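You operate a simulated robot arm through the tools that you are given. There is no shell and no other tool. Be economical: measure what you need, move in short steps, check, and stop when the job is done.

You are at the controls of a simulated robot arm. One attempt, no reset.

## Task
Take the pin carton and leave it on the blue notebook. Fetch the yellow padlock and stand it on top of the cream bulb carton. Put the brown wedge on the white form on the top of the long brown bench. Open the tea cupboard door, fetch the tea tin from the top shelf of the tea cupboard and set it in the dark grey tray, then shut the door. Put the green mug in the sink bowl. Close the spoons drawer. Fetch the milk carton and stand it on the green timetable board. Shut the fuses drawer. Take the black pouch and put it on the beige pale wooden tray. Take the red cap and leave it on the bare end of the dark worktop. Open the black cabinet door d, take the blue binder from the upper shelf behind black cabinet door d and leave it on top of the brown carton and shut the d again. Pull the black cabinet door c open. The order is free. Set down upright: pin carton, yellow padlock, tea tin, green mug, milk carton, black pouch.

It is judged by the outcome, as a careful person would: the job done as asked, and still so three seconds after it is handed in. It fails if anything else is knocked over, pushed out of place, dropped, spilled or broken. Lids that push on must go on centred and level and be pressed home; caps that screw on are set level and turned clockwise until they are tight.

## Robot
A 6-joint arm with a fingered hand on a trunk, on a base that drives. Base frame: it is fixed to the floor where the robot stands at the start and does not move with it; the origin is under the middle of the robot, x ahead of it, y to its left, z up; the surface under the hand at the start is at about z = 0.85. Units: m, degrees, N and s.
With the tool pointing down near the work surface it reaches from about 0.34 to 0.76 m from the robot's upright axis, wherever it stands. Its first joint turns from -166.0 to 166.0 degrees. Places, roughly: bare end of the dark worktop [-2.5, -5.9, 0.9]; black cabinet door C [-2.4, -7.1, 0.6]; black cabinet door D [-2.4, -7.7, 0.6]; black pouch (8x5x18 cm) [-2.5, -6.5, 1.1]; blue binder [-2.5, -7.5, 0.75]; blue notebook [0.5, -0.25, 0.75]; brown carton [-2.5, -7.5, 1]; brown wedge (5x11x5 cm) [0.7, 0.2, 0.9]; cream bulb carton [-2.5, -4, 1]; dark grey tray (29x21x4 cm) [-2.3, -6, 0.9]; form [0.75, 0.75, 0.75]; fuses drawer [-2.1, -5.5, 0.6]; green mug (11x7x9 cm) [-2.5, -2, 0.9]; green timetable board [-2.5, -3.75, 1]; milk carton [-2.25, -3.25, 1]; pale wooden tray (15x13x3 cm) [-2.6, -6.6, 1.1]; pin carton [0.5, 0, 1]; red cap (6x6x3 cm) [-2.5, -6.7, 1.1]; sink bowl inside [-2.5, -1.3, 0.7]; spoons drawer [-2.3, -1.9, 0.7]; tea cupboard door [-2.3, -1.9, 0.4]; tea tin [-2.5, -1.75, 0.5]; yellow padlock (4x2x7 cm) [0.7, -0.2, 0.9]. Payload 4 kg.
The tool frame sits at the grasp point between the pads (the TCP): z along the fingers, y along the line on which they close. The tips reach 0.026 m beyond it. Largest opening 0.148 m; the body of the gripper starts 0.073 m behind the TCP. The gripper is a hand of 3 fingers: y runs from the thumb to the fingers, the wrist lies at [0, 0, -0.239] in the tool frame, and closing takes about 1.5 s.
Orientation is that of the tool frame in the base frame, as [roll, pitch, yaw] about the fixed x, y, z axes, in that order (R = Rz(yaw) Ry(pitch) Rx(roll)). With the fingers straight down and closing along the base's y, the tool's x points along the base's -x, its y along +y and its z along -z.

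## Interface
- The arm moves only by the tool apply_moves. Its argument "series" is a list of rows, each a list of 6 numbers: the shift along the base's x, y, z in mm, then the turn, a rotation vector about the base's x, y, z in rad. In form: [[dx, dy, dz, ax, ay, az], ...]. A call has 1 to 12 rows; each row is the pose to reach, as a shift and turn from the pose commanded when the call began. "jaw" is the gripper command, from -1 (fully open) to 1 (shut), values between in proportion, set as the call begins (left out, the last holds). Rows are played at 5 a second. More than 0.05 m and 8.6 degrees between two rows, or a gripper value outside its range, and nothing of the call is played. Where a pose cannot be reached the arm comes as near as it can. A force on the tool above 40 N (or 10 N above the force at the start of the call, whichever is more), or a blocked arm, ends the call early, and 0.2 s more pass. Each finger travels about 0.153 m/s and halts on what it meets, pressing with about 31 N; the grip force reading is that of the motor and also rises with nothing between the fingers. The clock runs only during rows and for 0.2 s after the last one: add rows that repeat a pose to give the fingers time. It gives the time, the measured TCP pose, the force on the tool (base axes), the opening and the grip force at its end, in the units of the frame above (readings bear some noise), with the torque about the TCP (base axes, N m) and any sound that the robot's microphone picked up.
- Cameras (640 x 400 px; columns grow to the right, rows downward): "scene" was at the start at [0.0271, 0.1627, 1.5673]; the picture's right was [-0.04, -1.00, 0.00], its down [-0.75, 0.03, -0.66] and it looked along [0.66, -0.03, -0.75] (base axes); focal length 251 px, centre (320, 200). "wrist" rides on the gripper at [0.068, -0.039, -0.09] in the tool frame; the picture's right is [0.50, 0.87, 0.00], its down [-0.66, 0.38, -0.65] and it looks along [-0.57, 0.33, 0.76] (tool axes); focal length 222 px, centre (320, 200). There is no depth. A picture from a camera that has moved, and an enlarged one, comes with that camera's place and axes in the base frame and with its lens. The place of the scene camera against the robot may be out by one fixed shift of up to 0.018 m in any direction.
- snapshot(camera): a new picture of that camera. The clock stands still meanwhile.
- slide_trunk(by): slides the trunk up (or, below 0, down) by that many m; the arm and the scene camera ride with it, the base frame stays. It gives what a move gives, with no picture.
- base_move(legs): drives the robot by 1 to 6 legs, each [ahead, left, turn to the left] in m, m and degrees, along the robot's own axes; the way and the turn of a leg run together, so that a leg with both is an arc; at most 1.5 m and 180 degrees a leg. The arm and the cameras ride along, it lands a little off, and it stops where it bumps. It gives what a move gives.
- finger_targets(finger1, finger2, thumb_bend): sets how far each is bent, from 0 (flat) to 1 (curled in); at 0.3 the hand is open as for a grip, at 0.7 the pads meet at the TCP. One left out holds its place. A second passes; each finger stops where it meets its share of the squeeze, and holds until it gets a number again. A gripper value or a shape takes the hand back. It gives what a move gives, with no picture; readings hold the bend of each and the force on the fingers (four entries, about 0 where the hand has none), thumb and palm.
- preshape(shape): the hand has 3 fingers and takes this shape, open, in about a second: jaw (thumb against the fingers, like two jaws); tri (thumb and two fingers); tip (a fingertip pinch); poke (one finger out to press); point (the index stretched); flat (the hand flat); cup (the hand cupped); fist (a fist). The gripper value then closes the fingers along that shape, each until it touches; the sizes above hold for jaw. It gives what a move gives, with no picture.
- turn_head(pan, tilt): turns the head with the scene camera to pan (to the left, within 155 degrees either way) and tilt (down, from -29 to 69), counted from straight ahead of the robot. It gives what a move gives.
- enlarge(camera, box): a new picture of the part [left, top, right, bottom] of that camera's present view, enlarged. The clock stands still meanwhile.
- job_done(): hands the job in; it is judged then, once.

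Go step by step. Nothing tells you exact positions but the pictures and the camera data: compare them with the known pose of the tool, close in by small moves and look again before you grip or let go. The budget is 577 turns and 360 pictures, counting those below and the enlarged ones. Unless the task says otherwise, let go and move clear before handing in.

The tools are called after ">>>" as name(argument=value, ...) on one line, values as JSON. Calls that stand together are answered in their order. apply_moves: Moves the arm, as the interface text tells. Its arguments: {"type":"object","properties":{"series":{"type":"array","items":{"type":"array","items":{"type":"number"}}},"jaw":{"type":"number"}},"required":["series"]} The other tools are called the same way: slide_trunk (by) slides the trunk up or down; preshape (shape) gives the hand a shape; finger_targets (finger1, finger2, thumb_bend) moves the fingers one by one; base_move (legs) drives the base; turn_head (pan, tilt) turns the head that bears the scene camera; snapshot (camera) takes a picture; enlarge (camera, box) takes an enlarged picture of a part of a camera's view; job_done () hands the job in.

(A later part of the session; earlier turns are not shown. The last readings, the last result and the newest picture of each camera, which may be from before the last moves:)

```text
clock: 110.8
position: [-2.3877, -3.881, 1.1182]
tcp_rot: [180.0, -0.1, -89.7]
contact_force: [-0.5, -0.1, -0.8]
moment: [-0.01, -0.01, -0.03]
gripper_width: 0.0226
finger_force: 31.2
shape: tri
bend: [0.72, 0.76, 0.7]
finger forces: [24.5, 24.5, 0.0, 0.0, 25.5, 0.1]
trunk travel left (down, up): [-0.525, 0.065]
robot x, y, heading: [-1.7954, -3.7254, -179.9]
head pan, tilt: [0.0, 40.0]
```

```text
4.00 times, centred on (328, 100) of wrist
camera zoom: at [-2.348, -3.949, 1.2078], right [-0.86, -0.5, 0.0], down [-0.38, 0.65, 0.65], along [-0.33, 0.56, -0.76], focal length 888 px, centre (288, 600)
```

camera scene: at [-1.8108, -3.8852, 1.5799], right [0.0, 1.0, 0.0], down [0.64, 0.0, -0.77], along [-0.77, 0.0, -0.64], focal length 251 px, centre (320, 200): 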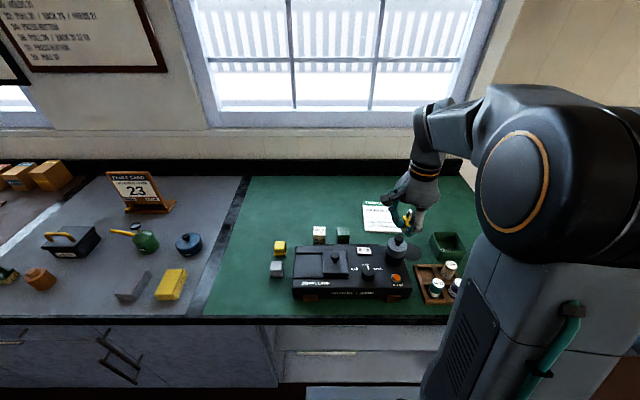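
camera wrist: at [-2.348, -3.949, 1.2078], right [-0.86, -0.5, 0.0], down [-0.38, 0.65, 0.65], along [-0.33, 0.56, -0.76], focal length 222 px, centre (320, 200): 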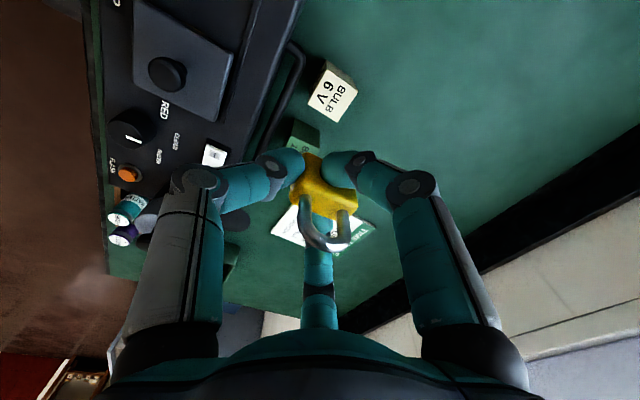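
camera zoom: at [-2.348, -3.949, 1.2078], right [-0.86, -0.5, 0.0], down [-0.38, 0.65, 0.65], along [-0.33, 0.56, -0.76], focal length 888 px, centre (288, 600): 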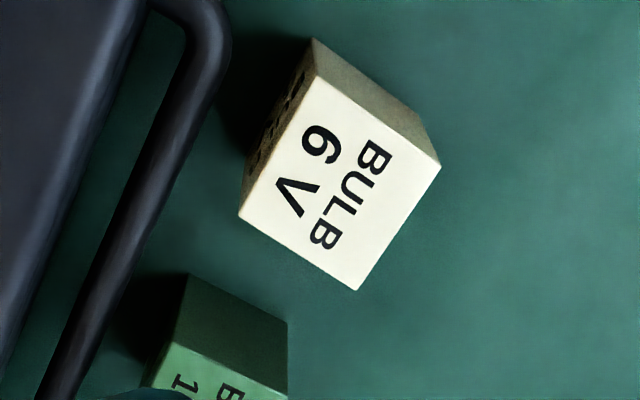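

>>> enlarge(camera="scene", box=[296, 172, 344, 202])

>>> enlarge(camera="wrist", box=[270, 140, 370, 260])

```text
13.33 times, centred on (320, 187) of scene
camera zoom: at [-1.8103, -3.8854, 1.5799], right [0.0, 1.0, 0.0], down [0.64, 0.0, -0.77], along [-0.77, 0.0, -0.64], focal length 3348 px, centre (320, 373)
```

zoom: 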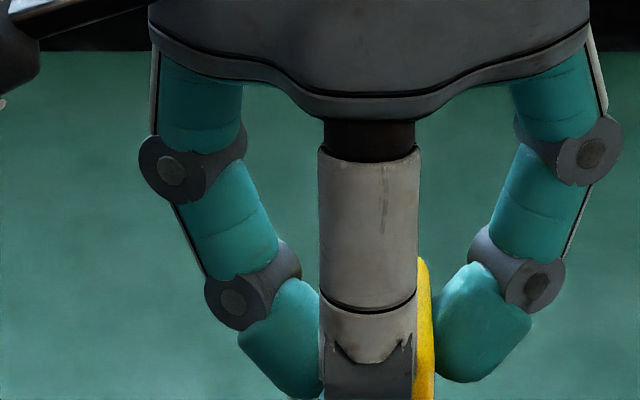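

```text
3.33 times, centred on (320, 200) of wrist
camera zoom: at [-2.348, -3.949, 1.2078], right [-0.86, -0.5, 0.0], down [-0.38, 0.65, 0.65], along [-0.33, 0.56, -0.76], focal length 740 px, centre (320, 200)
```

zoom: 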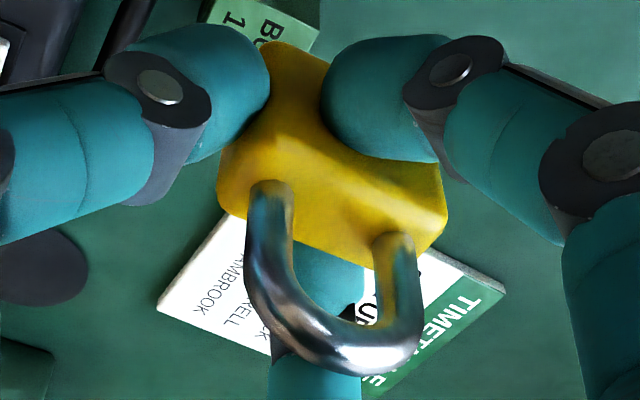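

>>> apply_moves(series=[[-8, -11, -40, 0, 0, 0], [-8, -11, -80, 0, 0, 0], [-8, -11, -105, 0, 0, 0], [-8, -11, -112, 0, 0, 0], [-8, -11, -112, 0, 0, 0]])

>>> snapshot(camera="wrist")

>>> enlarge(camera="scene", box=[280, 200, 360, 260])

```text
clock: 112.0
position: [-2.3955, -3.8916, 1.0058]
tcp_rot: [180.0, 0.0, -89.8]
contact_force: [0.2, -0.2, -0.5]
moment: [0.0, 0.01, 0.0]
gripper_width: 0.022
finger_force: 31.3
shape: tri
bend: [0.72, 0.76, 0.69]
finger forces: [24.5, 24.4, 0.1, 0.0, 25.4, 0.0]
trunk travel left (down, up): [-0.525, 0.065]
robot x, y, heading: [-1.7979, -3.727, -180.0]
head pan, tilt: [0.0, 40.0]
```

```text
288 pictures are left
camera wrist: at [-2.3568, -3.9585, 1.0955], right [-0.86, -0.5, 0.0], down [-0.38, 0.65, 0.65], along [-0.33, 0.56, -0.76], focal length 222 px, centre (320, 200)
```

wrist: 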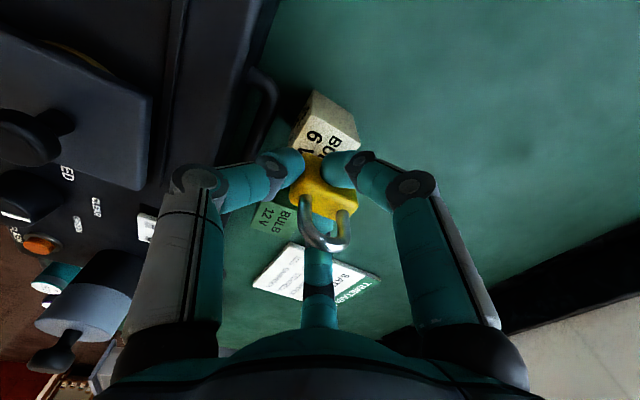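

```text
6.67 times, centred on (320, 230) of scene
camera zoom: at [-1.8105, -3.8853, 1.5799], right [0.0, 1.0, 0.0], down [0.64, 0.0, -0.77], along [-0.77, 0.0, -0.64], focal length 1674 px, centre (320, 0)
```

zoom: 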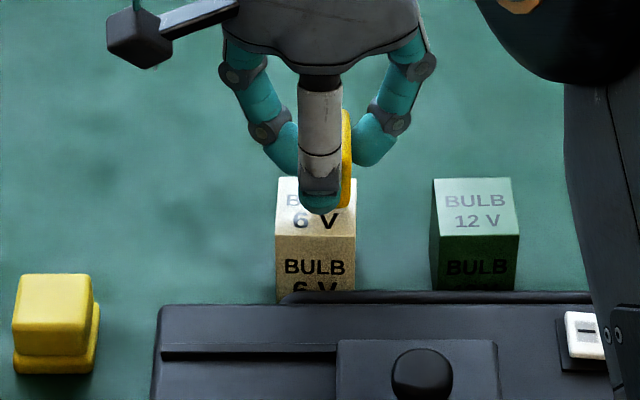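

>>> apply_moves(series=[[0, -5, 0, 0, 0, 0], [0, -5, -5, 0, 0, 0], [0, -5, -9, 0, 0, 0], [0, -5, -12, 0, 0, 0], [0, -5, -12, 0, 0, 0]])

```text
clock: 113.2
position: [-2.3967, -3.8966, 0.9943]
tcp_rot: [179.9, 0.1, -89.8]
contact_force: [0.6, -0.6, 3.4]
moment: [0.01, 0.05, 0.03]
gripper_width: 0.0223
finger_force: 30.8
shape: tri
bend: [0.72, 0.76, 0.69]
finger forces: [25.3, 25.4, 0.0, 0.0, 26.1, 0.0]
trunk travel left (down, up): [-0.525, 0.065]
robot x, y, heading: [-1.7961, -3.7291, -180.1]
head pan, tilt: [0.0, 40.0]
```

>>> apply_moves(series=[[0, 0, -1.5, 0, 0, 0], [0, 0, -2, 0, 0, 0], [0, 0, -2, 0, 0, 0]])

>>> enlarge(camera="wrist", box=[270, 90, 390, 260])

>>> enlarge(camera="scene", box=[280, 200, 360, 260])

```text
clock: 114.0
position: [-2.3953, -3.8957, 0.9943]
tcp_rot: [179.9, -0.1, -89.8]
contact_force: [-1.8, -0.6, 14.5]
moment: [0.07, 0.07, 0.01]
gripper_width: 0.0227
finger_force: 31.1
shape: tri
bend: [0.72, 0.76, 0.71]
finger forces: [27.2, 27.6, 0.0, 0.1, 27.1, 0.0]
trunk travel left (down, up): [-0.525, 0.065]
robot x, y, heading: [-1.7931, -3.7287, -179.7]
head pan, tilt: [0.0, 40.0]
```

```text
2.35 times, centred on (330, 175) of wrist
camera zoom: at [-2.356, -3.963, 1.084], right [-0.86, -0.5, 0.0], down [-0.38, 0.65, 0.65], along [-0.33, 0.56, -0.76], focal length 523 px, centre (296, 259)
```

zoom: 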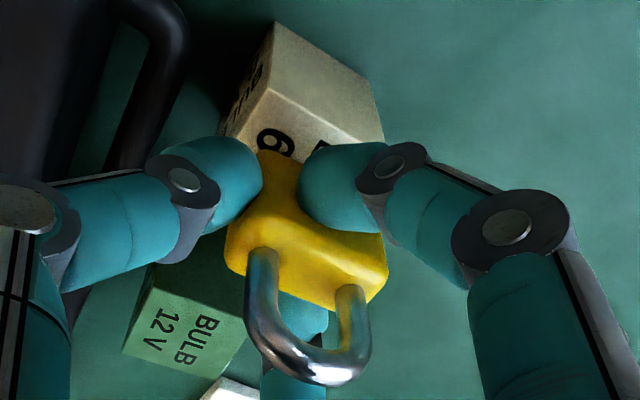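

```text
6.67 times, centred on (320, 230) of scene
camera zoom: at [-1.8095, -3.8849, 1.5801], right [0.0, 1.0, 0.0], down [0.64, 0.0, -0.77], along [-0.77, 0.0, -0.64], focal length 1674 px, centre (320, 0)
```

zoom: 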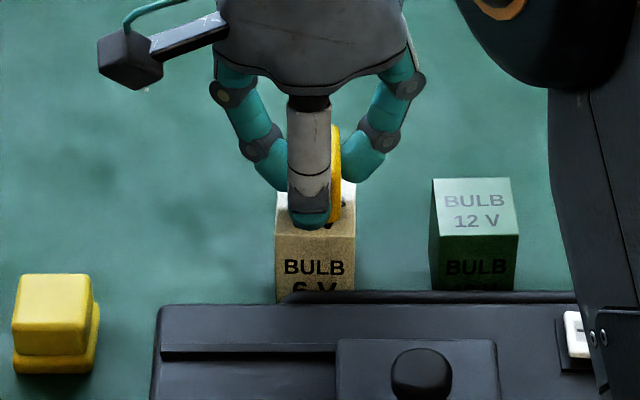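

>>> apply_moves(series=[[0, 0, 0, 0, 0, 0], [0, 0, 0, 0, 0, 0], [0, 0, 0, 0, 0, 0], [0, 0, 0, 0, 0, 0]], jaw=0.25)

>>> enlarge(camera="wrist", box=[200, 60, 420, 260])

```text
clock: 115.0
position: [-2.3965, -3.8963, 0.9928]
tcp_rot: [180.0, -0.1, -89.8]
contact_force: [0.6, -0.3, -0.3]
moment: [0.01, 0.0, 0.01]
gripper_width: 0.0549
finger_force: 0.1
shape: tri
bend: [0.77, 0.77, 0.7]
finger forces: [0.0, 0.0, 0.0, 0.0, 0.0, 0.1]
trunk travel left (down, up): [-0.525, 0.065]
robot x, y, heading: [-1.7937, -3.7278, -179.7]
head pan, tilt: [0.0, 40.0]
```

```text
2.00 times, centred on (310, 160) of wrist
camera zoom: at [-2.3563, -3.9633, 1.0827], right [-0.86, -0.5, 0.0], down [-0.38, 0.65, 0.65], along [-0.33, 0.56, -0.76], focal length 444 px, centre (340, 280)
```

zoom: 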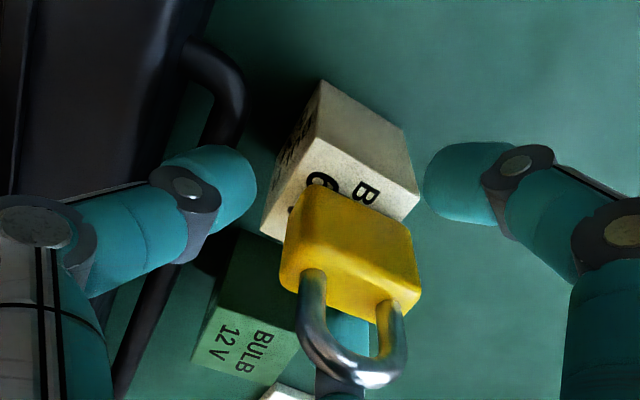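

>>> apply_moves(series=[[0, 0, 20, 0, 0, 0], [0, 0, 50, 0, 0, 0], [0, 0, 90, 0, 0, 0], [0, 0, 130, 0, 0, 0], [0, 0, 150, 0, 0, 0], [0, 0, 150, 0, 0, 0]])

>>> enlarge(camera="wrist", box=[240, 20, 400, 200])

>>> enlarge(camera="scene", box=[280, 200, 360, 260])

```text
clock: 116.4
position: [-2.3975, -3.8953, 1.1437]
tcp_rot: [-179.9, 0.0, -89.9]
contact_force: [0.1, 0.7, -0.5]
moment: [0.03, 0.02, -0.02]
gripper_width: 0.055
finger_force: 0.1
shape: tri
bend: [0.77, 0.77, 0.7]
finger forces: [0.1, 0.0, 0.0, 0.0, 0.1, 0.0]
trunk travel left (down, up): [-0.525, 0.065]
robot x, y, heading: [-1.793, -3.7311, -180.0]
head pan, tilt: [0.0, 40.0]
```

```text
2.22 times, centred on (320, 110) of wrist
camera zoom: at [-2.3569, -3.9625, 1.2335], right [-0.86, -0.5, 0.0], down [-0.38, 0.65, 0.65], along [-0.33, 0.56, -0.76], focal length 494 px, centre (320, 400)
```

zoom: 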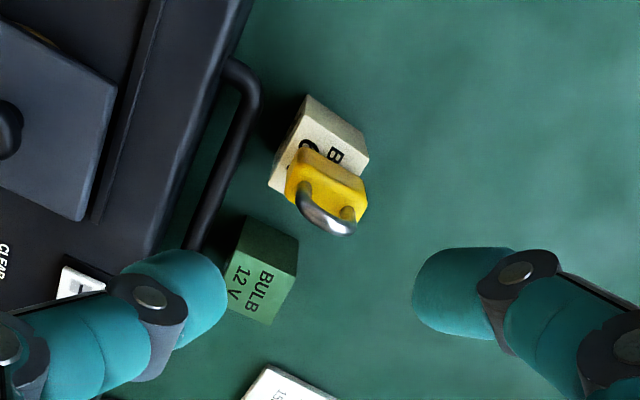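

```text
6.67 times, centred on (320, 230) of scene
camera zoom: at [-1.8104, -3.8852, 1.5799], right [0.0, 1.0, 0.0], down [0.64, 0.0, -0.77], along [-0.77, 0.0, -0.64], focal length 1674 px, centre (320, 0)
```

zoom: 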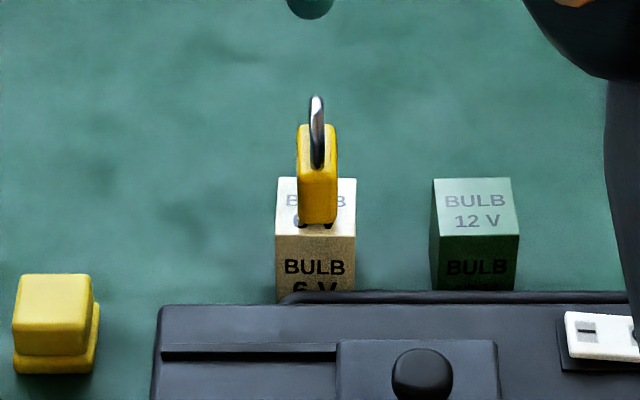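

Padlock stands on the cream carton. Next the milk carton; I shift the base right and look.

>>> base_move(legs=[[0, -0.25, 0]])

>>> apply_moves(series=[[20, 40, 0, 0, 0, 0], [40, 80, 0, 0, 0, 0], [60, 120, 0, 0, 0, 0], [80, 160, 0, 0, 0, 0], [80, 160, 0, 0, 0, 0]], jaw=-0.6)

>>> snapshot(camera="wrist")

>>> snapshot(camera="scene")

```text
clock: 118.3
position: [-2.3971, -3.6434, 1.1427]
tcp_rot: [180.0, 0.0, -89.8]
contact_force: [0.1, -0.1, 0.3]
moment: [0.0, 0.02, 0.0]
gripper_width: 0.0554
finger_force: 0.1
shape: tri
bend: [0.77, 0.77, 0.7]
finger forces: [0.1, 0.0, 0.1, 0.1, 0.0, 0.0]
trunk travel left (down, up): [-0.525, 0.065]
robot x, y, heading: [-1.7974, -3.4775, -179.9]
head pan, tilt: [0.0, 40.0]
```

```text
clock: 119.5
position: [-2.3167, -3.4824, 1.1445]
tcp_rot: [180.0, 0.1, -89.7]
contact_force: [0.6, 1.0, -0.3]
moment: [-0.05, 0.0, 0.0]
gripper_width: 0.1181
finger_force: 0.1
shape: tri
bend: [0.25, 0.25, 0.48]
finger forces: [0.1, 0.1, 0.0, 0.1, 0.1, 0.0]
trunk travel left (down, up): [-0.525, 0.065]
robot x, y, heading: [-1.7948, -3.4724, -179.6]
head pan, tilt: [0.0, 40.0]
```

```text
281 pictures are left
camera wrist: at [-2.2768, -3.5497, 1.235], right [-0.86, -0.5, 0.0], down [-0.38, 0.65, 0.65], along [-0.33, 0.56, -0.76], focal length 222 px, centre (320, 200)
```

wrist: 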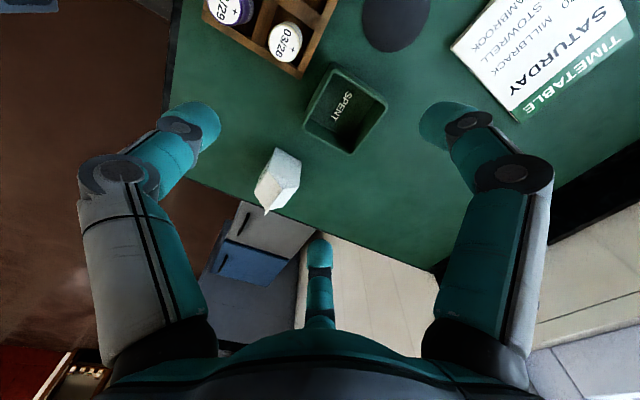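

```text
280 pictures are left
camera scene: at [-1.8108, -3.6322, 1.5799], right [0.0, 1.0, 0.0], down [0.64, 0.0, -0.77], along [-0.77, 0.0, -0.64], focal length 251 px, centre (320, 200)
```

scene: 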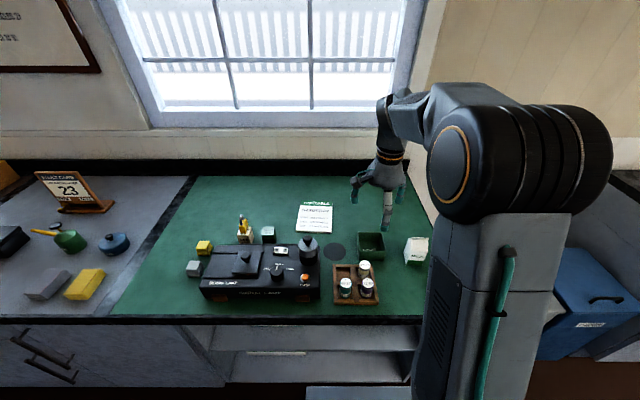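

>>> enlarge(camera="wrist", box=[230, 130, 326, 230])

>>> enlarge(camera="scene", box=[340, 210, 444, 275])

```text
4.00 times, centred on (278, 180) of wrist
camera zoom: at [-2.2768, -3.5497, 1.235], right [-0.86, -0.5, 0.0], down [-0.38, 0.65, 0.65], along [-0.33, 0.56, -0.76], focal length 888 px, centre (488, 280)
```

zoom: 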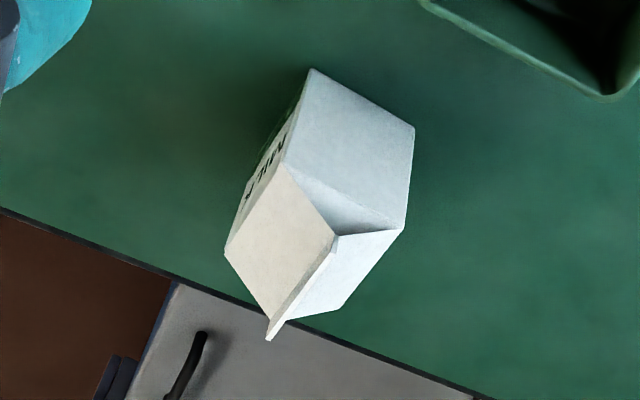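

```text
6.15 times, centred on (392, 242) of scene
camera zoom: at [-1.8108, -3.6322, 1.5799], right [0.0, 1.0, 0.0], down [0.64, 0.0, -0.77], along [-0.77, 0.0, -0.64], focal length 1545 px, centre (-123, -62)
```

zoom: 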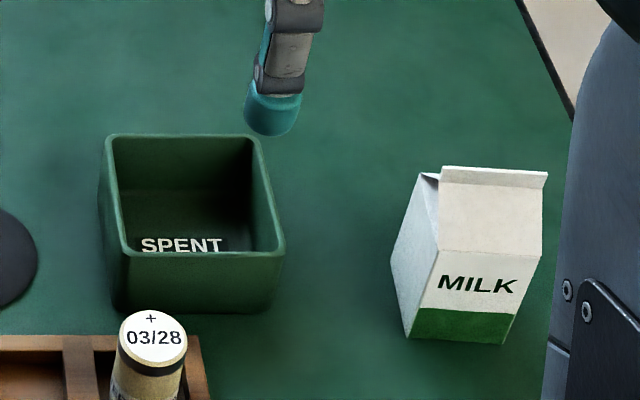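

>>> apply_moves(series=[[-3, 40, -20, 0, 0, 0], [-6, 80, -40, 0, 0, 0], [-9, 120, -60, 0, 0, 0], [-11, 147, -80, 0, 0, 0], [-11, 147, -80, 0, 0, 0]], jaw=-0.5)

>>> snapshot(camera="wrist")

```text
clock: 120.7
position: [-2.3281, -3.3343, 1.0662]
tcp_rot: [179.9, 0.0, -89.7]
contact_force: [-0.2, -0.1, -0.1]
moment: [-0.01, 0.0, 0.04]
gripper_width: 0.1114
finger_force: 0.0
shape: tri
bend: [0.26, 0.26, 0.55]
finger forces: [0.1, 0.0, 0.0, 0.1, 0.1, 0.0]
trunk travel left (down, up): [-0.525, 0.065]
robot x, y, heading: [-1.7957, -3.4733, -179.9]
head pan, tilt: [0.0, 40.0]
```

```text
277 pictures are left
camera wrist: at [-2.2891, -3.4026, 1.1558], right [-0.86, -0.5, 0.0], down [-0.38, 0.65, 0.65], along [-0.33, 0.56, -0.76], focal length 222 px, centre (320, 200)
```

wrist: 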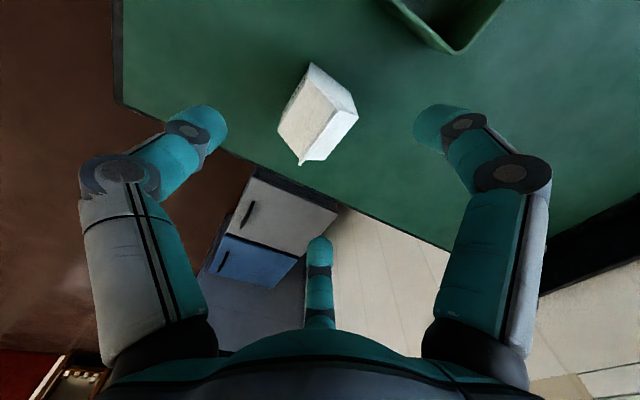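

>>> apply_moves(series=[[0, 2, -40, 0, 0, 0], [0, 2, -80, 0, 0, 0], [0, 2, -115, 0, 0, 0], [0, 2, -129, 0, 0, 0], [0, 2, -129, 0, 0, 0]])

>>> apply_moves(series=[[0, 0, 0, 0, 0, 0], [0, 0, 0, 0, 0, 0], [0, 0, 0, 0, 0, 0], [0, 0, 0, 0, 0, 0], [0, 0, 0, 0, 0, 0], [0, 0, 0, 0, 0, 0], [0, 0, 0, 0, 0, 0]], jaw=0.8)

>>> snapshot(camera="wrist")

```text
clock: 121.9
position: [-2.3274, -3.3325, 0.9351]
tcp_rot: [-180.0, -0.1, -89.7]
contact_force: [-0.4, 0.1, -0.2]
moment: [-0.01, -0.01, 0.01]
gripper_width: 0.1113
finger_force: 0.2
shape: tri
bend: [0.26, 0.26, 0.55]
finger forces: [0.0, 0.1, 0.0, 0.0, 0.0, 0.0]
trunk travel left (down, up): [-0.525, 0.065]
robot x, y, heading: [-1.7932, -3.4753, -180.1]
head pan, tilt: [0.0, 40.0]
```

```text
clock: 123.5
position: [-2.3276, -3.3317, 0.9349]
tcp_rot: [-180.0, 0.0, -89.7]
contact_force: [0.7, 0.1, 0.6]
moment: [0.0, 0.0, 0.01]
gripper_width: 0.0521
finger_force: 31.1
shape: tri
bend: [0.77, 0.77, 0.7]
finger forces: [26.4, 23.3, 0.1, 0.0, 27.5, 0.1]
trunk travel left (down, up): [-0.525, 0.065]
robot x, y, heading: [-1.7985, -3.4771, -179.9]
head pan, tilt: [0.0, 40.0]
```

```text
276 pictures are left
camera wrist: at [-2.2874, -3.3998, 1.0253], right [-0.86, -0.5, 0.0], down [-0.38, 0.65, 0.65], along [-0.33, 0.56, -0.76], focal length 222 px, centre (320, 200)
```

wrist: 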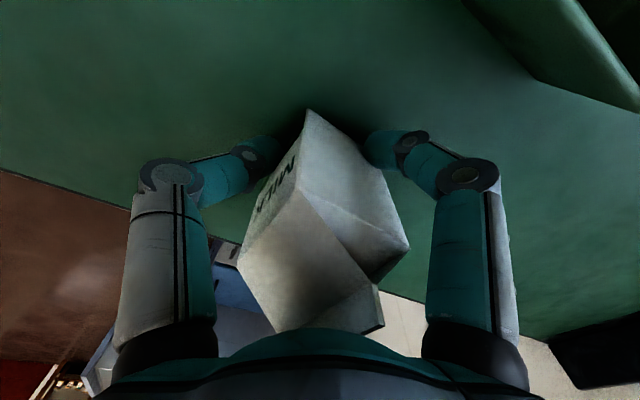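

>>> apply_moves(series=[[0, 0, 20, 0, 0, 0], [0, 0, 60, 0, 0, 0], [0, 0, 100, 0, 0, 0], [0, 0, 140, 0, 0, 0], [0, 0, 170, 0, 0, 0], [0, 0, 170, 0, 0, 0]])

>>> base_move(legs=[[0.04, 0.17, 0]])

>>> snapshot(camera="wrist")

>>> snapshot(camera="scene")

```text
clock: 124.9
position: [-2.3276, -3.3338, 1.1041]
tcp_rot: [180.0, 0.0, -89.7]
contact_force: [-0.4, 1.2, -0.3]
moment: [0.01, 0.01, 0.0]
gripper_width: 0.0517
finger_force: 30.5
shape: tri
bend: [0.77, 0.77, 0.7]
finger forces: [26.3, 23.4, 0.0, 0.0, 27.3, 0.0]
trunk travel left (down, up): [-0.525, 0.065]
robot x, y, heading: [-1.7949, -3.4707, -180.1]
head pan, tilt: [0.0, 40.0]
```

```text
clock: 126.3
position: [-2.3662, -3.5063, 1.1032]
tcp_rot: [-179.9, 0.0, -89.7]
contact_force: [0.6, -0.6, -1.4]
moment: [0.01, 0.0, 0.01]
gripper_width: 0.0514
finger_force: 30.7
shape: tri
bend: [0.77, 0.77, 0.7]
finger forces: [26.3, 23.4, 0.1, 0.1, 27.4, 0.0]
trunk travel left (down, up): [-0.525, 0.065]
robot x, y, heading: [-1.8342, -3.6465, -179.6]
head pan, tilt: [0.0, 40.0]
```

```text
275 pictures are left
camera wrist: at [-2.3269, -3.5732, 1.1938], right [-0.86, -0.51, 0.0], down [-0.38, 0.65, 0.65], along [-0.33, 0.56, -0.76], focal length 222 px, centre (320, 200)
```

wrist: 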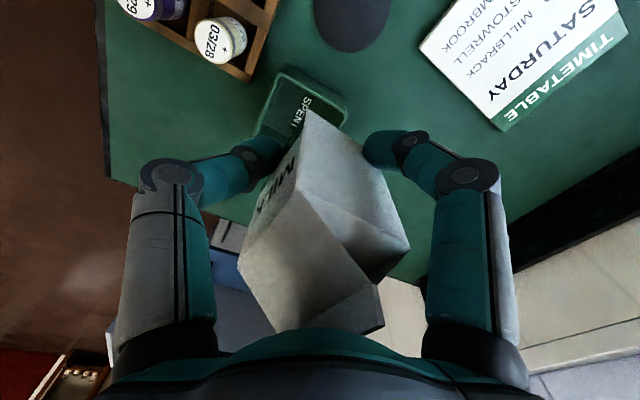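

```text
274 pictures are left
camera scene: at [-1.8499, -3.8042, 1.5799], right [-0.01, 1.0, 0.0], down [0.64, 0.0, -0.77], along [-0.77, 0.0, -0.64], focal length 251 px, centre (320, 200)
```

scene: 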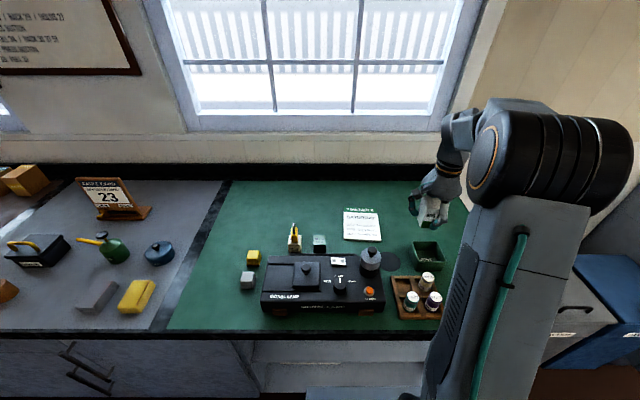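

>>> apply_moves(series=[[-25, -37, 0, 0, 0, 0], [-55, -75, 0, 0, 0, 0], [-85, -110, 0, 0, 0, 0], [-114, -148, 0, 0, 0, 0], [-114, -148, -40, 0, 0, 0], [-114, -148, -80, 0, 0, 0], [-114, -148, -120, 0, 0, 0], [-114, -148, -145, 0, 0, 0], [-114, -148, -145, 0, 0, 0]])

>>> snapshot(camera="wrist")

>>> enlarge(camera="scene", box=[300, 170, 460, 290])

```text
clock: 128.3
position: [-2.4799, -3.6555, 0.9577]
tcp_rot: [-179.9, 0.0, -89.6]
contact_force: [0.3, 0.1, -1.2]
moment: [0.0, -0.01, -0.01]
gripper_width: 0.0513
finger_force: 31.1
shape: tri
bend: [0.77, 0.77, 0.7]
finger forces: [26.3, 23.5, 0.1, 0.1, 27.2, 0.0]
trunk travel left (down, up): [-0.525, 0.065]
robot x, y, heading: [-1.8373, -3.6474, -179.7]
head pan, tilt: [0.0, 40.0]
```

```text
273 pictures are left
camera wrist: at [-2.4403, -3.7228, 1.0485], right [-0.86, -0.5, 0.0], down [-0.38, 0.65, 0.65], along [-0.33, 0.56, -0.76], focal length 222 px, centre (320, 200)
```

wrist: 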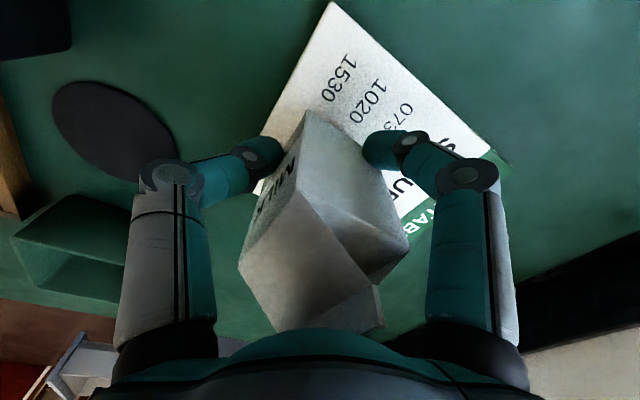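

```text
3.33 times, centred on (380, 230) of scene
camera zoom: at [-1.85, -3.8038, 1.5799], right [0.0, 1.0, 0.0], down [0.64, 0.0, -0.77], along [-0.77, 0.0, -0.64], focal length 837 px, centre (120, 100)
```

zoom: 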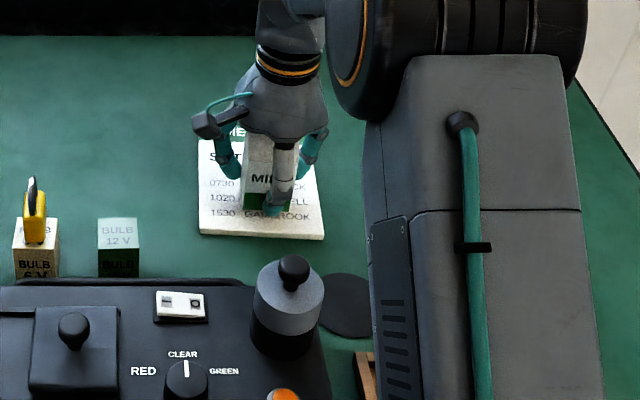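

Over the board, well inside it. Lower until contact and release.

>>> apply_moves(series=[[0, 0, -5, 0, 0, 0], [0, 0, -9, 0, 0, 0], [0, 0, -12, 0, 0, 0], [0, 0, -14, 0, 0, 0], [0, 0, -14, 0, 0, 0]])

```text
clock: 129.6
position: [-2.4813, -3.6543, 0.9445]
tcp_rot: [-180.0, 0.0, -89.7]
contact_force: [-0.2, 0.4, 0.0]
moment: [0.0, -0.01, 0.02]
gripper_width: 0.0511
finger_force: 30.9
shape: tri
bend: [0.77, 0.77, 0.7]
finger forces: [26.1, 23.5, 0.1, 0.0, 27.2, 0.0]
trunk travel left (down, up): [-0.525, 0.065]
robot x, y, heading: [-1.8331, -3.6439, -179.5]
head pan, tilt: [0.0, 40.0]
```

>>> apply_moves(series=[[0, 0, -2, 0, 0, 0], [0, 0, -4, 0, 0, 0], [0, 0, -6, 0, 0, 0], [0, 0, -6, 0, 0, 0]])

```text
clock: 130.6
position: [-2.4807, -3.6549, 0.9412]
tcp_rot: [179.6, -0.1, -89.6]
contact_force: [-0.7, -1.1, 36.1]
moment: [-0.13, 0.09, 0.01]
gripper_width: 0.0526
finger_force: 30.8
shape: tri
bend: [0.77, 0.78, 0.71]
finger forces: [32.1, 27.4, 0.0, 0.0, 32.6, 0.0]
trunk travel left (down, up): [-0.525, 0.065]
robot x, y, heading: [-1.8338, -3.6471, -179.9]
head pan, tilt: [0.0, 40.0]
```

>>> apply_moves(series=[[0, 0, 2, 0, 0, 0], [0, 0, 3, 0, 0, 0], [0, 0, 3, 0, 0, 0]])

>>> apply_moves(series=[[0, 0, 0, 0, 0, 0], [0, 0, 0, 0, 0, 0], [0, 0, 0, 0, 0, 0], [0, 0, 0, 0, 0, 0], [0, 0, 0, 0, 0, 0]], jaw=-0.4)

>>> apply_moves(series=[[0, 0, 30, 0, 0, 0], [0, 0, 70, 0, 0, 0], [0, 0, 110, 0, 0, 0], [0, 0, 150, 0, 0, 0], [0, 0, 180, 0, 0, 0], [0, 0, 180, 0, 0, 0]])

>>> snapshot(camera="wrist")

>>> snapshot(camera="scene")

```text
clock: 131.3
position: [-2.4804, -3.6544, 0.9425]
tcp_rot: [180.0, 0.1, -89.7]
contact_force: [-2.7, -1.4, 20.8]
moment: [-0.17, 0.13, 0.02]
gripper_width: 0.0524
finger_force: 30.9
shape: tri
bend: [0.77, 0.77, 0.71]
finger forces: [32.0, 26.5, 0.0, 0.1, 29.9, 0.0]
trunk travel left (down, up): [-0.525, 0.065]
robot x, y, heading: [-1.835, -3.6475, -179.7]
head pan, tilt: [0.0, 40.0]
```

```text
clock: 132.6
position: [-2.4806, -3.655, 0.9409]
tcp_rot: [-180.0, -0.1, -89.6]
contact_force: [0.5, 0.3, -0.4]
moment: [0.01, -0.01, -0.01]
gripper_width: 0.1033
finger_force: 0.0
shape: tri
bend: [0.28, 0.28, 0.74]
finger forces: [0.0, 0.0, 0.0, 0.0, 0.0, 0.0]
trunk travel left (down, up): [-0.525, 0.065]
robot x, y, heading: [-1.8379, -3.6461, -179.5]
head pan, tilt: [0.0, 40.0]
```

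```text
clock: 133.9
position: [-2.4803, -3.6538, 1.1248]
tcp_rot: [-180.0, 0.0, -89.7]
contact_force: [-0.6, -0.6, 0.0]
moment: [0.02, 0.0, 0.02]
gripper_width: 0.1036
finger_force: 0.2
shape: tri
bend: [0.28, 0.28, 0.74]
finger forces: [0.0, 0.0, 0.0, 0.0, 0.0, 0.0]
trunk travel left (down, up): [-0.525, 0.065]
robot x, y, heading: [-1.8358, -3.6432, -179.5]
head pan, tilt: [0.0, 40.0]
```

```text
271 pictures are left
camera wrist: at [-2.4403, -3.7217, 1.2147], right [-0.86, -0.5, 0.0], down [-0.38, 0.65, 0.65], along [-0.33, 0.56, -0.76], focal length 222 px, centre (320, 200)
```

wrist: 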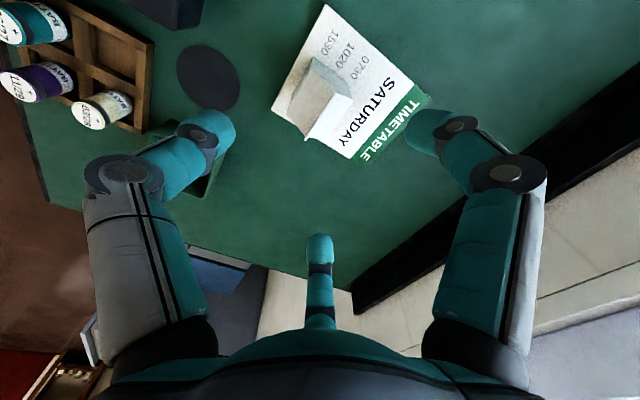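

```text
270 pictures are left
camera scene: at [-1.8498, -3.8038, 1.5799], right [0.0, 1.0, 0.0], down [0.64, 0.0, -0.77], along [-0.77, 0.0, -0.64], focal length 251 px, centre (320, 200)
```

scene: 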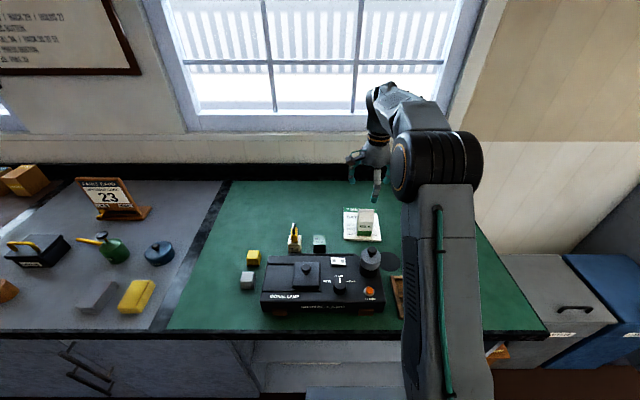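

Milk stands on the board. Raise, back off and drive to the sink/tea area.

>>> apply_moves(series=[[30, 0, 30, 0, 0, 0], [60, 0, 60, 0, 0, 0], [100, 0, 70, 0, 0, 0], [140, 0, 70, 0, 0, 0], [180, 0, 70, 0, 0, 0], [200, 0, 70, 0, 0, 0]])

>>> base_move(legs=[[-0.6, 0, 0], [0, -1.5, 0], [0, -0.2, 0]])

>>> turn_head(pan=5, tilt=30)

>>> snapshot(camera="scene")

```text
clock: 135.3
position: [-2.2809, -3.6534, 1.1925]
tcp_rot: [-179.9, 0.1, -89.7]
contact_force: [-0.8, 0.7, 0.5]
moment: [0.04, 0.01, -0.01]
gripper_width: 0.1031
finger_force: 0.2
shape: tri
bend: [0.28, 0.28, 0.74]
finger forces: [0.0, 0.0, 0.1, 0.0, 0.0, 0.1]
trunk travel left (down, up): [-0.525, 0.065]
robot x, y, heading: [-1.837, -3.646, -179.5]
head pan, tilt: [0.0, 40.0]
```

```text
clock: 147.1
position: [-1.6574, -1.9096, 1.1915]
tcp_rot: [-180.0, 0.1, -91.0]
contact_force: [0.3, 0.0, 0.6]
moment: [-0.01, 0.03, 0.0]
gripper_width: 0.1031
finger_force: 0.1
shape: tri
bend: [0.28, 0.28, 0.74]
finger forces: [0.0, 0.0, 0.0, 0.0, 0.1, 0.1]
trunk travel left (down, up): [-0.525, 0.065]
robot x, y, heading: [-1.2122, -1.9158, 178.7]
head pan, tilt: [0.0, 40.0]
```

```text
clock: 147.8
position: [-1.6574, -1.9105, 1.1914]
tcp_rot: [180.0, 0.0, -91.0]
contact_force: [-0.7, -0.1, -0.1]
moment: [0.0, -0.01, -0.02]
gripper_width: 0.1033
finger_force: 0.1
shape: tri
bend: [0.28, 0.28, 0.74]
finger forces: [0.0, 0.0, 0.1, 0.0, 0.1, 0.0]
trunk travel left (down, up): [-0.525, 0.065]
robot x, y, heading: [-1.2078, -1.9141, 179.0]
head pan, tilt: [5.0, 30.0]
```

```text
269 pictures are left
camera scene: at [-1.2346, -2.0791, 1.5952], right [-0.07, 1.0, 0.0], down [0.5, 0.03, -0.87], along [-0.86, -0.06, -0.5], focal length 251 px, centre (320, 200)
```

scene: 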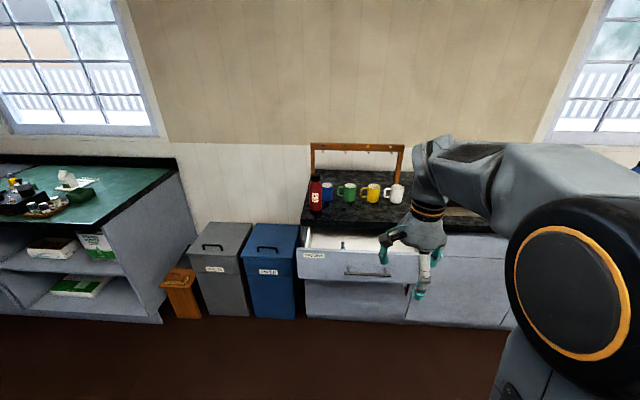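

>>> enlarge(camera="scene", box=[280, 130, 440, 230])

>>> enlarge(camera="scene", box=[280, 210, 520, 340])

```text
4.00 times, centred on (360, 180) of scene
camera zoom: at [-1.2346, -2.0791, 1.5952], right [-0.07, 1.0, 0.0], down [0.5, 0.03, -0.87], along [-0.86, -0.06, -0.5], focal length 1004 px, centre (160, 280)
```

zoom: 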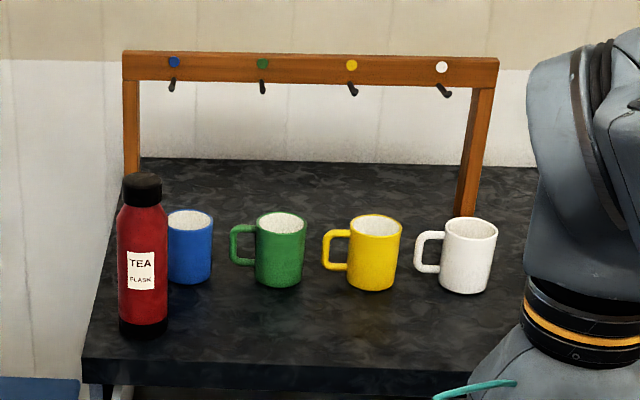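

```text
2.67 times, centred on (400, 275) of scene
camera zoom: at [-1.2346, -2.0791, 1.5952], right [-0.07, 1.0, 0.0], down [0.5, 0.03, -0.87], along [-0.86, -0.06, -0.5], focal length 670 px, centre (107, 0)
```

zoom: 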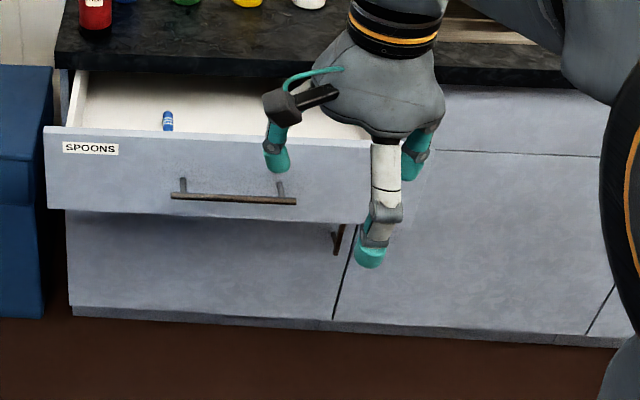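

Drawer first (it sticks out). I turn the hand horizontal, facing the counter.

>>> apply_moves(series=[[-15, 0, 0, 0, 0.143, 0], [-30, 0, 0, 0, 0.286, 0], [-45, 0, 0, 0, 0.429, 0], [-60, 0, 0, 0, 0.571, 0], [-75, 0, 0, 0, 0.714, 0], [-90, 0, 0, 0, 0.857, 0], [-105, 0, 0, 0, 1.0, 0], [-120, 0, 0, 0, 1.143, 0], [-135, 0, 0, 0, 1.286, 0], [-150, 0, 0, 0, 1.43, 0], [-160, 0, 0, 0, 1.571, 0], [-160, 0, 0, 0, 1.571, 0]], jaw=1)

>>> slide_trunk(by=-0.3)

>>> snapshot(camera="scene")

>>> snapshot(camera="wrist")

```text
clock: 150.4
position: [-1.8173, -1.9105, 1.1915]
tcp_rot: [90.0, -1.2, -90.1]
contact_force: [-0.3, 0.3, -1.5]
moment: [0.02, 0.05, -0.03]
gripper_width: 0.0001
finger_force: 30.8
shape: tri
bend: [0.7, 0.7, 0.7]
finger forces: [0.0, 0.0, 0.0, 0.1, 0.1, 0.1]
trunk travel left (down, up): [-0.525, 0.065]
robot x, y, heading: [-1.2134, -1.9139, 178.9]
head pan, tilt: [5.0, 30.0]
```

```text
clock: 153.4
position: [-1.8166, -1.9112, 0.8918]
tcp_rot: [90.0, -0.9, -90.0]
contact_force: [-0.2, 0.1, -0.5]
moment: [0.04, -0.01, -0.03]
gripper_width: 0.0002
finger_force: 30.5
shape: tri
bend: [0.7, 0.7, 0.7]
finger forces: [0.0, 0.0, 0.1, 0.1, 0.1, 0.1]
trunk travel left (down, up): [-0.225, 0.365]
robot x, y, heading: [-1.2121, -1.9137, 179.1]
head pan, tilt: [5.0, 30.0]
```

```text
266 pictures are left
camera scene: at [-1.2346, -2.0791, 1.2953], right [-0.07, 1.0, 0.0], down [0.5, 0.03, -0.87], along [-0.86, -0.06, -0.5], focal length 251 px, centre (320, 200)
```

scene: 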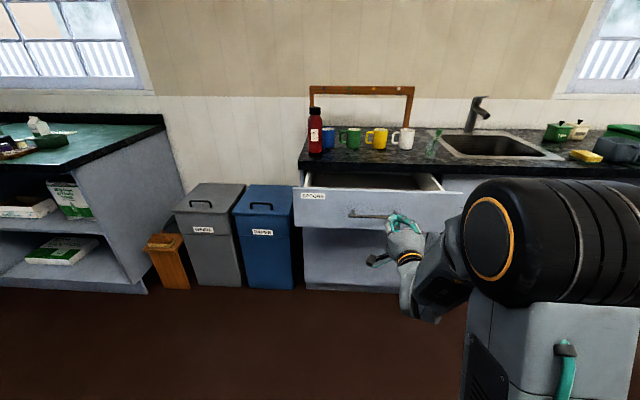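

```text
265 pictures are left
camera wrist: at [-1.7262, -1.979, 0.8542], right [0.0, -0.48, 0.87], down [0.65, 0.66, 0.37], along [-0.76, 0.57, 0.32], focal length 222 px, centre (320, 200)
```

wrist: 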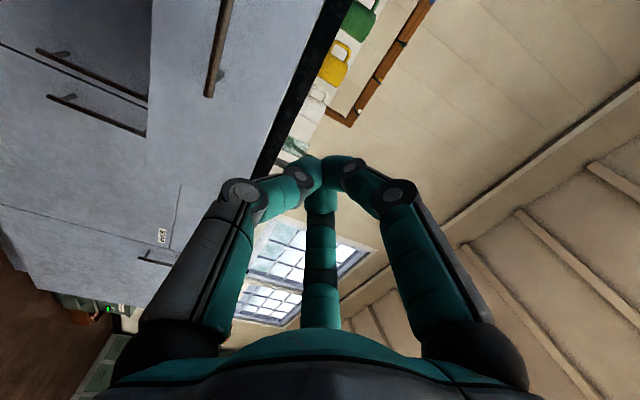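

>>> enlarge(camera="scene", box=[280, 80, 480, 240])

```text
2.50 times, centred on (380, 160) of scene
camera zoom: at [-1.2346, -2.0791, 1.2953], right [-0.07, 1.0, 0.0], down [0.5, 0.03, -0.87], along [-0.86, -0.06, -0.5], focal length 628 px, centre (170, 300)
```

zoom: 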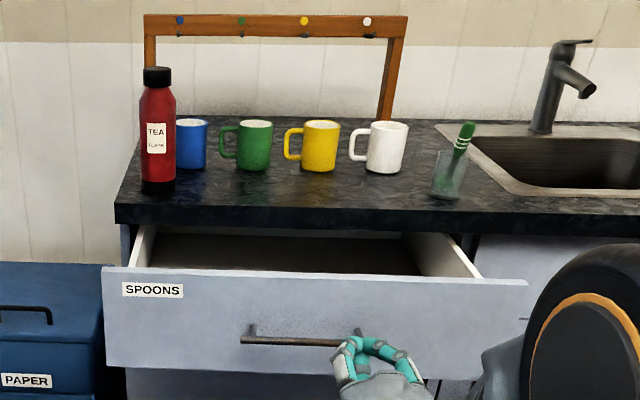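

>>> apply_moves(series=[[0, -12, -28, 0, 0, 0], [0, -24, -56, 0, 0, 0], [0, -24, -56, 0, 0, 0]])

>>> base_move(legs=[[0.14, 0, 0]])

>>> enlarge(camera="scene", box=[280, 120, 480, 280])

>>> snapshot(camera="wrist")

```text
clock: 154.2
position: [-1.8161, -1.9335, 0.8357]
tcp_rot: [89.9, -1.0, -90.0]
contact_force: [0.2, -0.3, -0.3]
moment: [0.02, -0.02, 0.01]
gripper_width: 0.0
finger_force: 30.7
shape: tri
bend: [0.7, 0.7, 0.7]
finger forces: [0.0, 0.1, 0.0, 0.0, 0.0, 0.0]
trunk travel left (down, up): [-0.225, 0.365]
robot x, y, heading: [-1.2143, -1.9153, 178.8]
head pan, tilt: [5.0, 30.0]
```

```text
clock: 155.6
position: [-1.9544, -1.9308, 0.836]
tcp_rot: [89.9, -1.0, -90.2]
contact_force: [0.9, -0.3, 0.0]
moment: [0.01, 0.03, -0.02]
gripper_width: 0.0
finger_force: 31.1
shape: tri
bend: [0.7, 0.7, 0.7]
finger forces: [0.0, 0.1, 0.0, 0.0, 0.0, 0.0]
trunk travel left (down, up): [-0.225, 0.365]
robot x, y, heading: [-1.3471, -1.9118, 178.7]
head pan, tilt: [5.0, 30.0]
```

```text
2.50 times, centred on (380, 200) of scene
camera zoom: at [-1.3739, -2.0763, 1.2953], right [-0.07, 1.0, 0.0], down [0.5, 0.03, -0.87], along [-0.86, -0.06, -0.5], focal length 628 px, centre (170, 200)
```

zoom: 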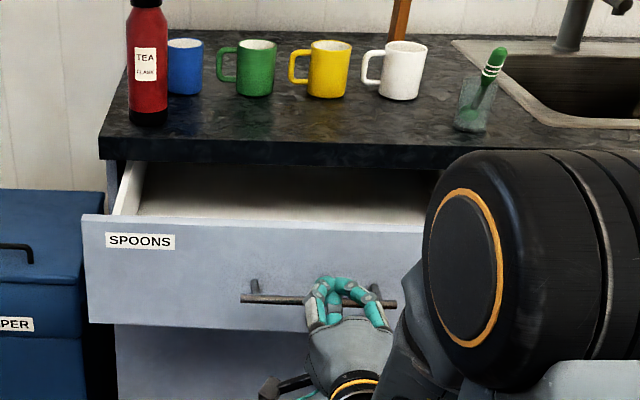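

```text
262 pictures are left
camera wrist: at [-1.8655, -1.9982, 0.7974], right [0.0, -0.48, 0.87], down [0.65, 0.66, 0.37], along [-0.76, 0.57, 0.32], focal length 222 px, centre (320, 200)
```

wrist: 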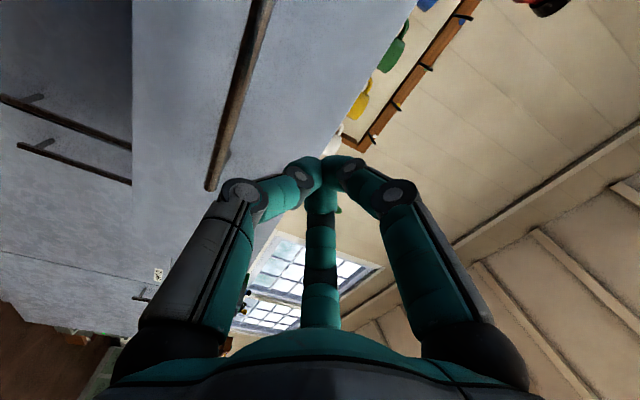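

>>> apply_moves(series=[[-20, 0, 5, 0, 0, 0], [-40, 0, 5, 0, 0, 0], [-60, 0, 5, 0, 0, 0], [-80, 0, 5, 0, 0, 0], [-95, 0, 5, 0, 0, 0], [-110, 0, 5, 0, 0, 0], [-125, 0, 5, 0, 0, 0], [-140, 0, 5, 0, 0, 0], [-155, 0, 5, 0, 0, 0], [-170, 0, 5, 0, 0, 0], [-185, 0, 5, 0, 0, 0], [-200, 0, 5, 0, 0, 0]])

>>> enlarge(camera="scene", box=[280, 120, 480, 280])

```text
clock: 158.2
position: [-2.1563, -1.93, 0.8406]
tcp_rot: [90.0, -0.9, -90.2]
contact_force: [0.3, 0.5, -0.1]
moment: [0.03, 0.0, 0.03]
gripper_width: 0.0
finger_force: 30.9
shape: tri
bend: [0.7, 0.7, 0.7]
finger forces: [0.1, 0.0, 0.1, 0.1, 0.0, 0.1]
trunk travel left (down, up): [-0.225, 0.365]
robot x, y, heading: [-1.3504, -1.9122, 179.1]
head pan, tilt: [5.0, 30.0]
```

```text
2.50 times, centred on (380, 200) of scene
camera zoom: at [-1.374, -2.0763, 1.2953], right [-0.07, 1.0, 0.0], down [0.5, 0.03, -0.87], along [-0.86, -0.06, -0.5], focal length 628 px, centre (170, 200)
```

zoom: 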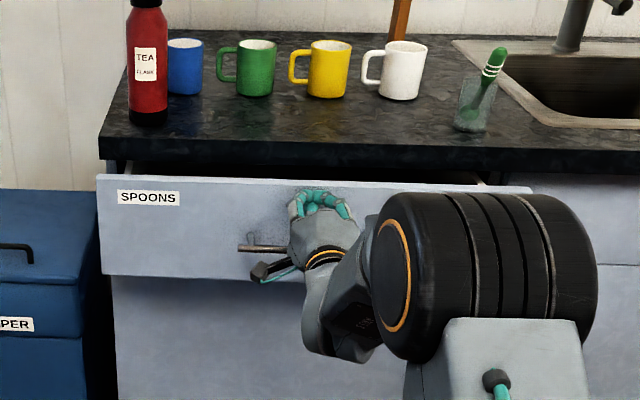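

>>> apply_moves(series=[[-12, 0, 0, 0, 0, 0], [-24, 0, 0, 0, 0, 0], [-36, 0, 0, 0, 0, 0], [-48, 0, 0, 0, 0, 0], [-60, 0, 0, 0, 0, 0], [-72, 0, 0, 0, 0, 0], [-84, 0, 0, 0, 0, 0]])

>>> enlarge(camera="scene", box=[280, 120, 480, 280])

```text
clock: 159.8
position: [-2.242, -1.9293, 0.8394]
tcp_rot: [90.1, -1.0, -90.1]
contact_force: [1.3, 0.4, -4.6]
moment: [0.09, 0.03, 0.05]
gripper_width: 0.0
finger_force: 30.7
shape: tri
bend: [0.7, 0.7, 0.7]
finger forces: [5.3, 0.0, 0.1, 0.1, 0.0, 0.1]
trunk travel left (down, up): [-0.225, 0.365]
robot x, y, heading: [-1.3495, -1.9136, 178.7]
head pan, tilt: [5.0, 30.0]
```

```text
2.50 times, centred on (380, 200) of scene
camera zoom: at [-1.3743, -2.0764, 1.2951], right [-0.07, 1.0, 0.0], down [0.5, 0.03, -0.87], along [-0.86, -0.06, -0.5], focal length 628 px, centre (170, 200)
```

zoom: 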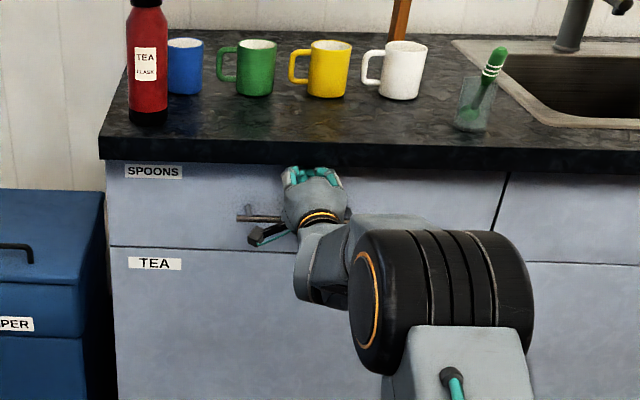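

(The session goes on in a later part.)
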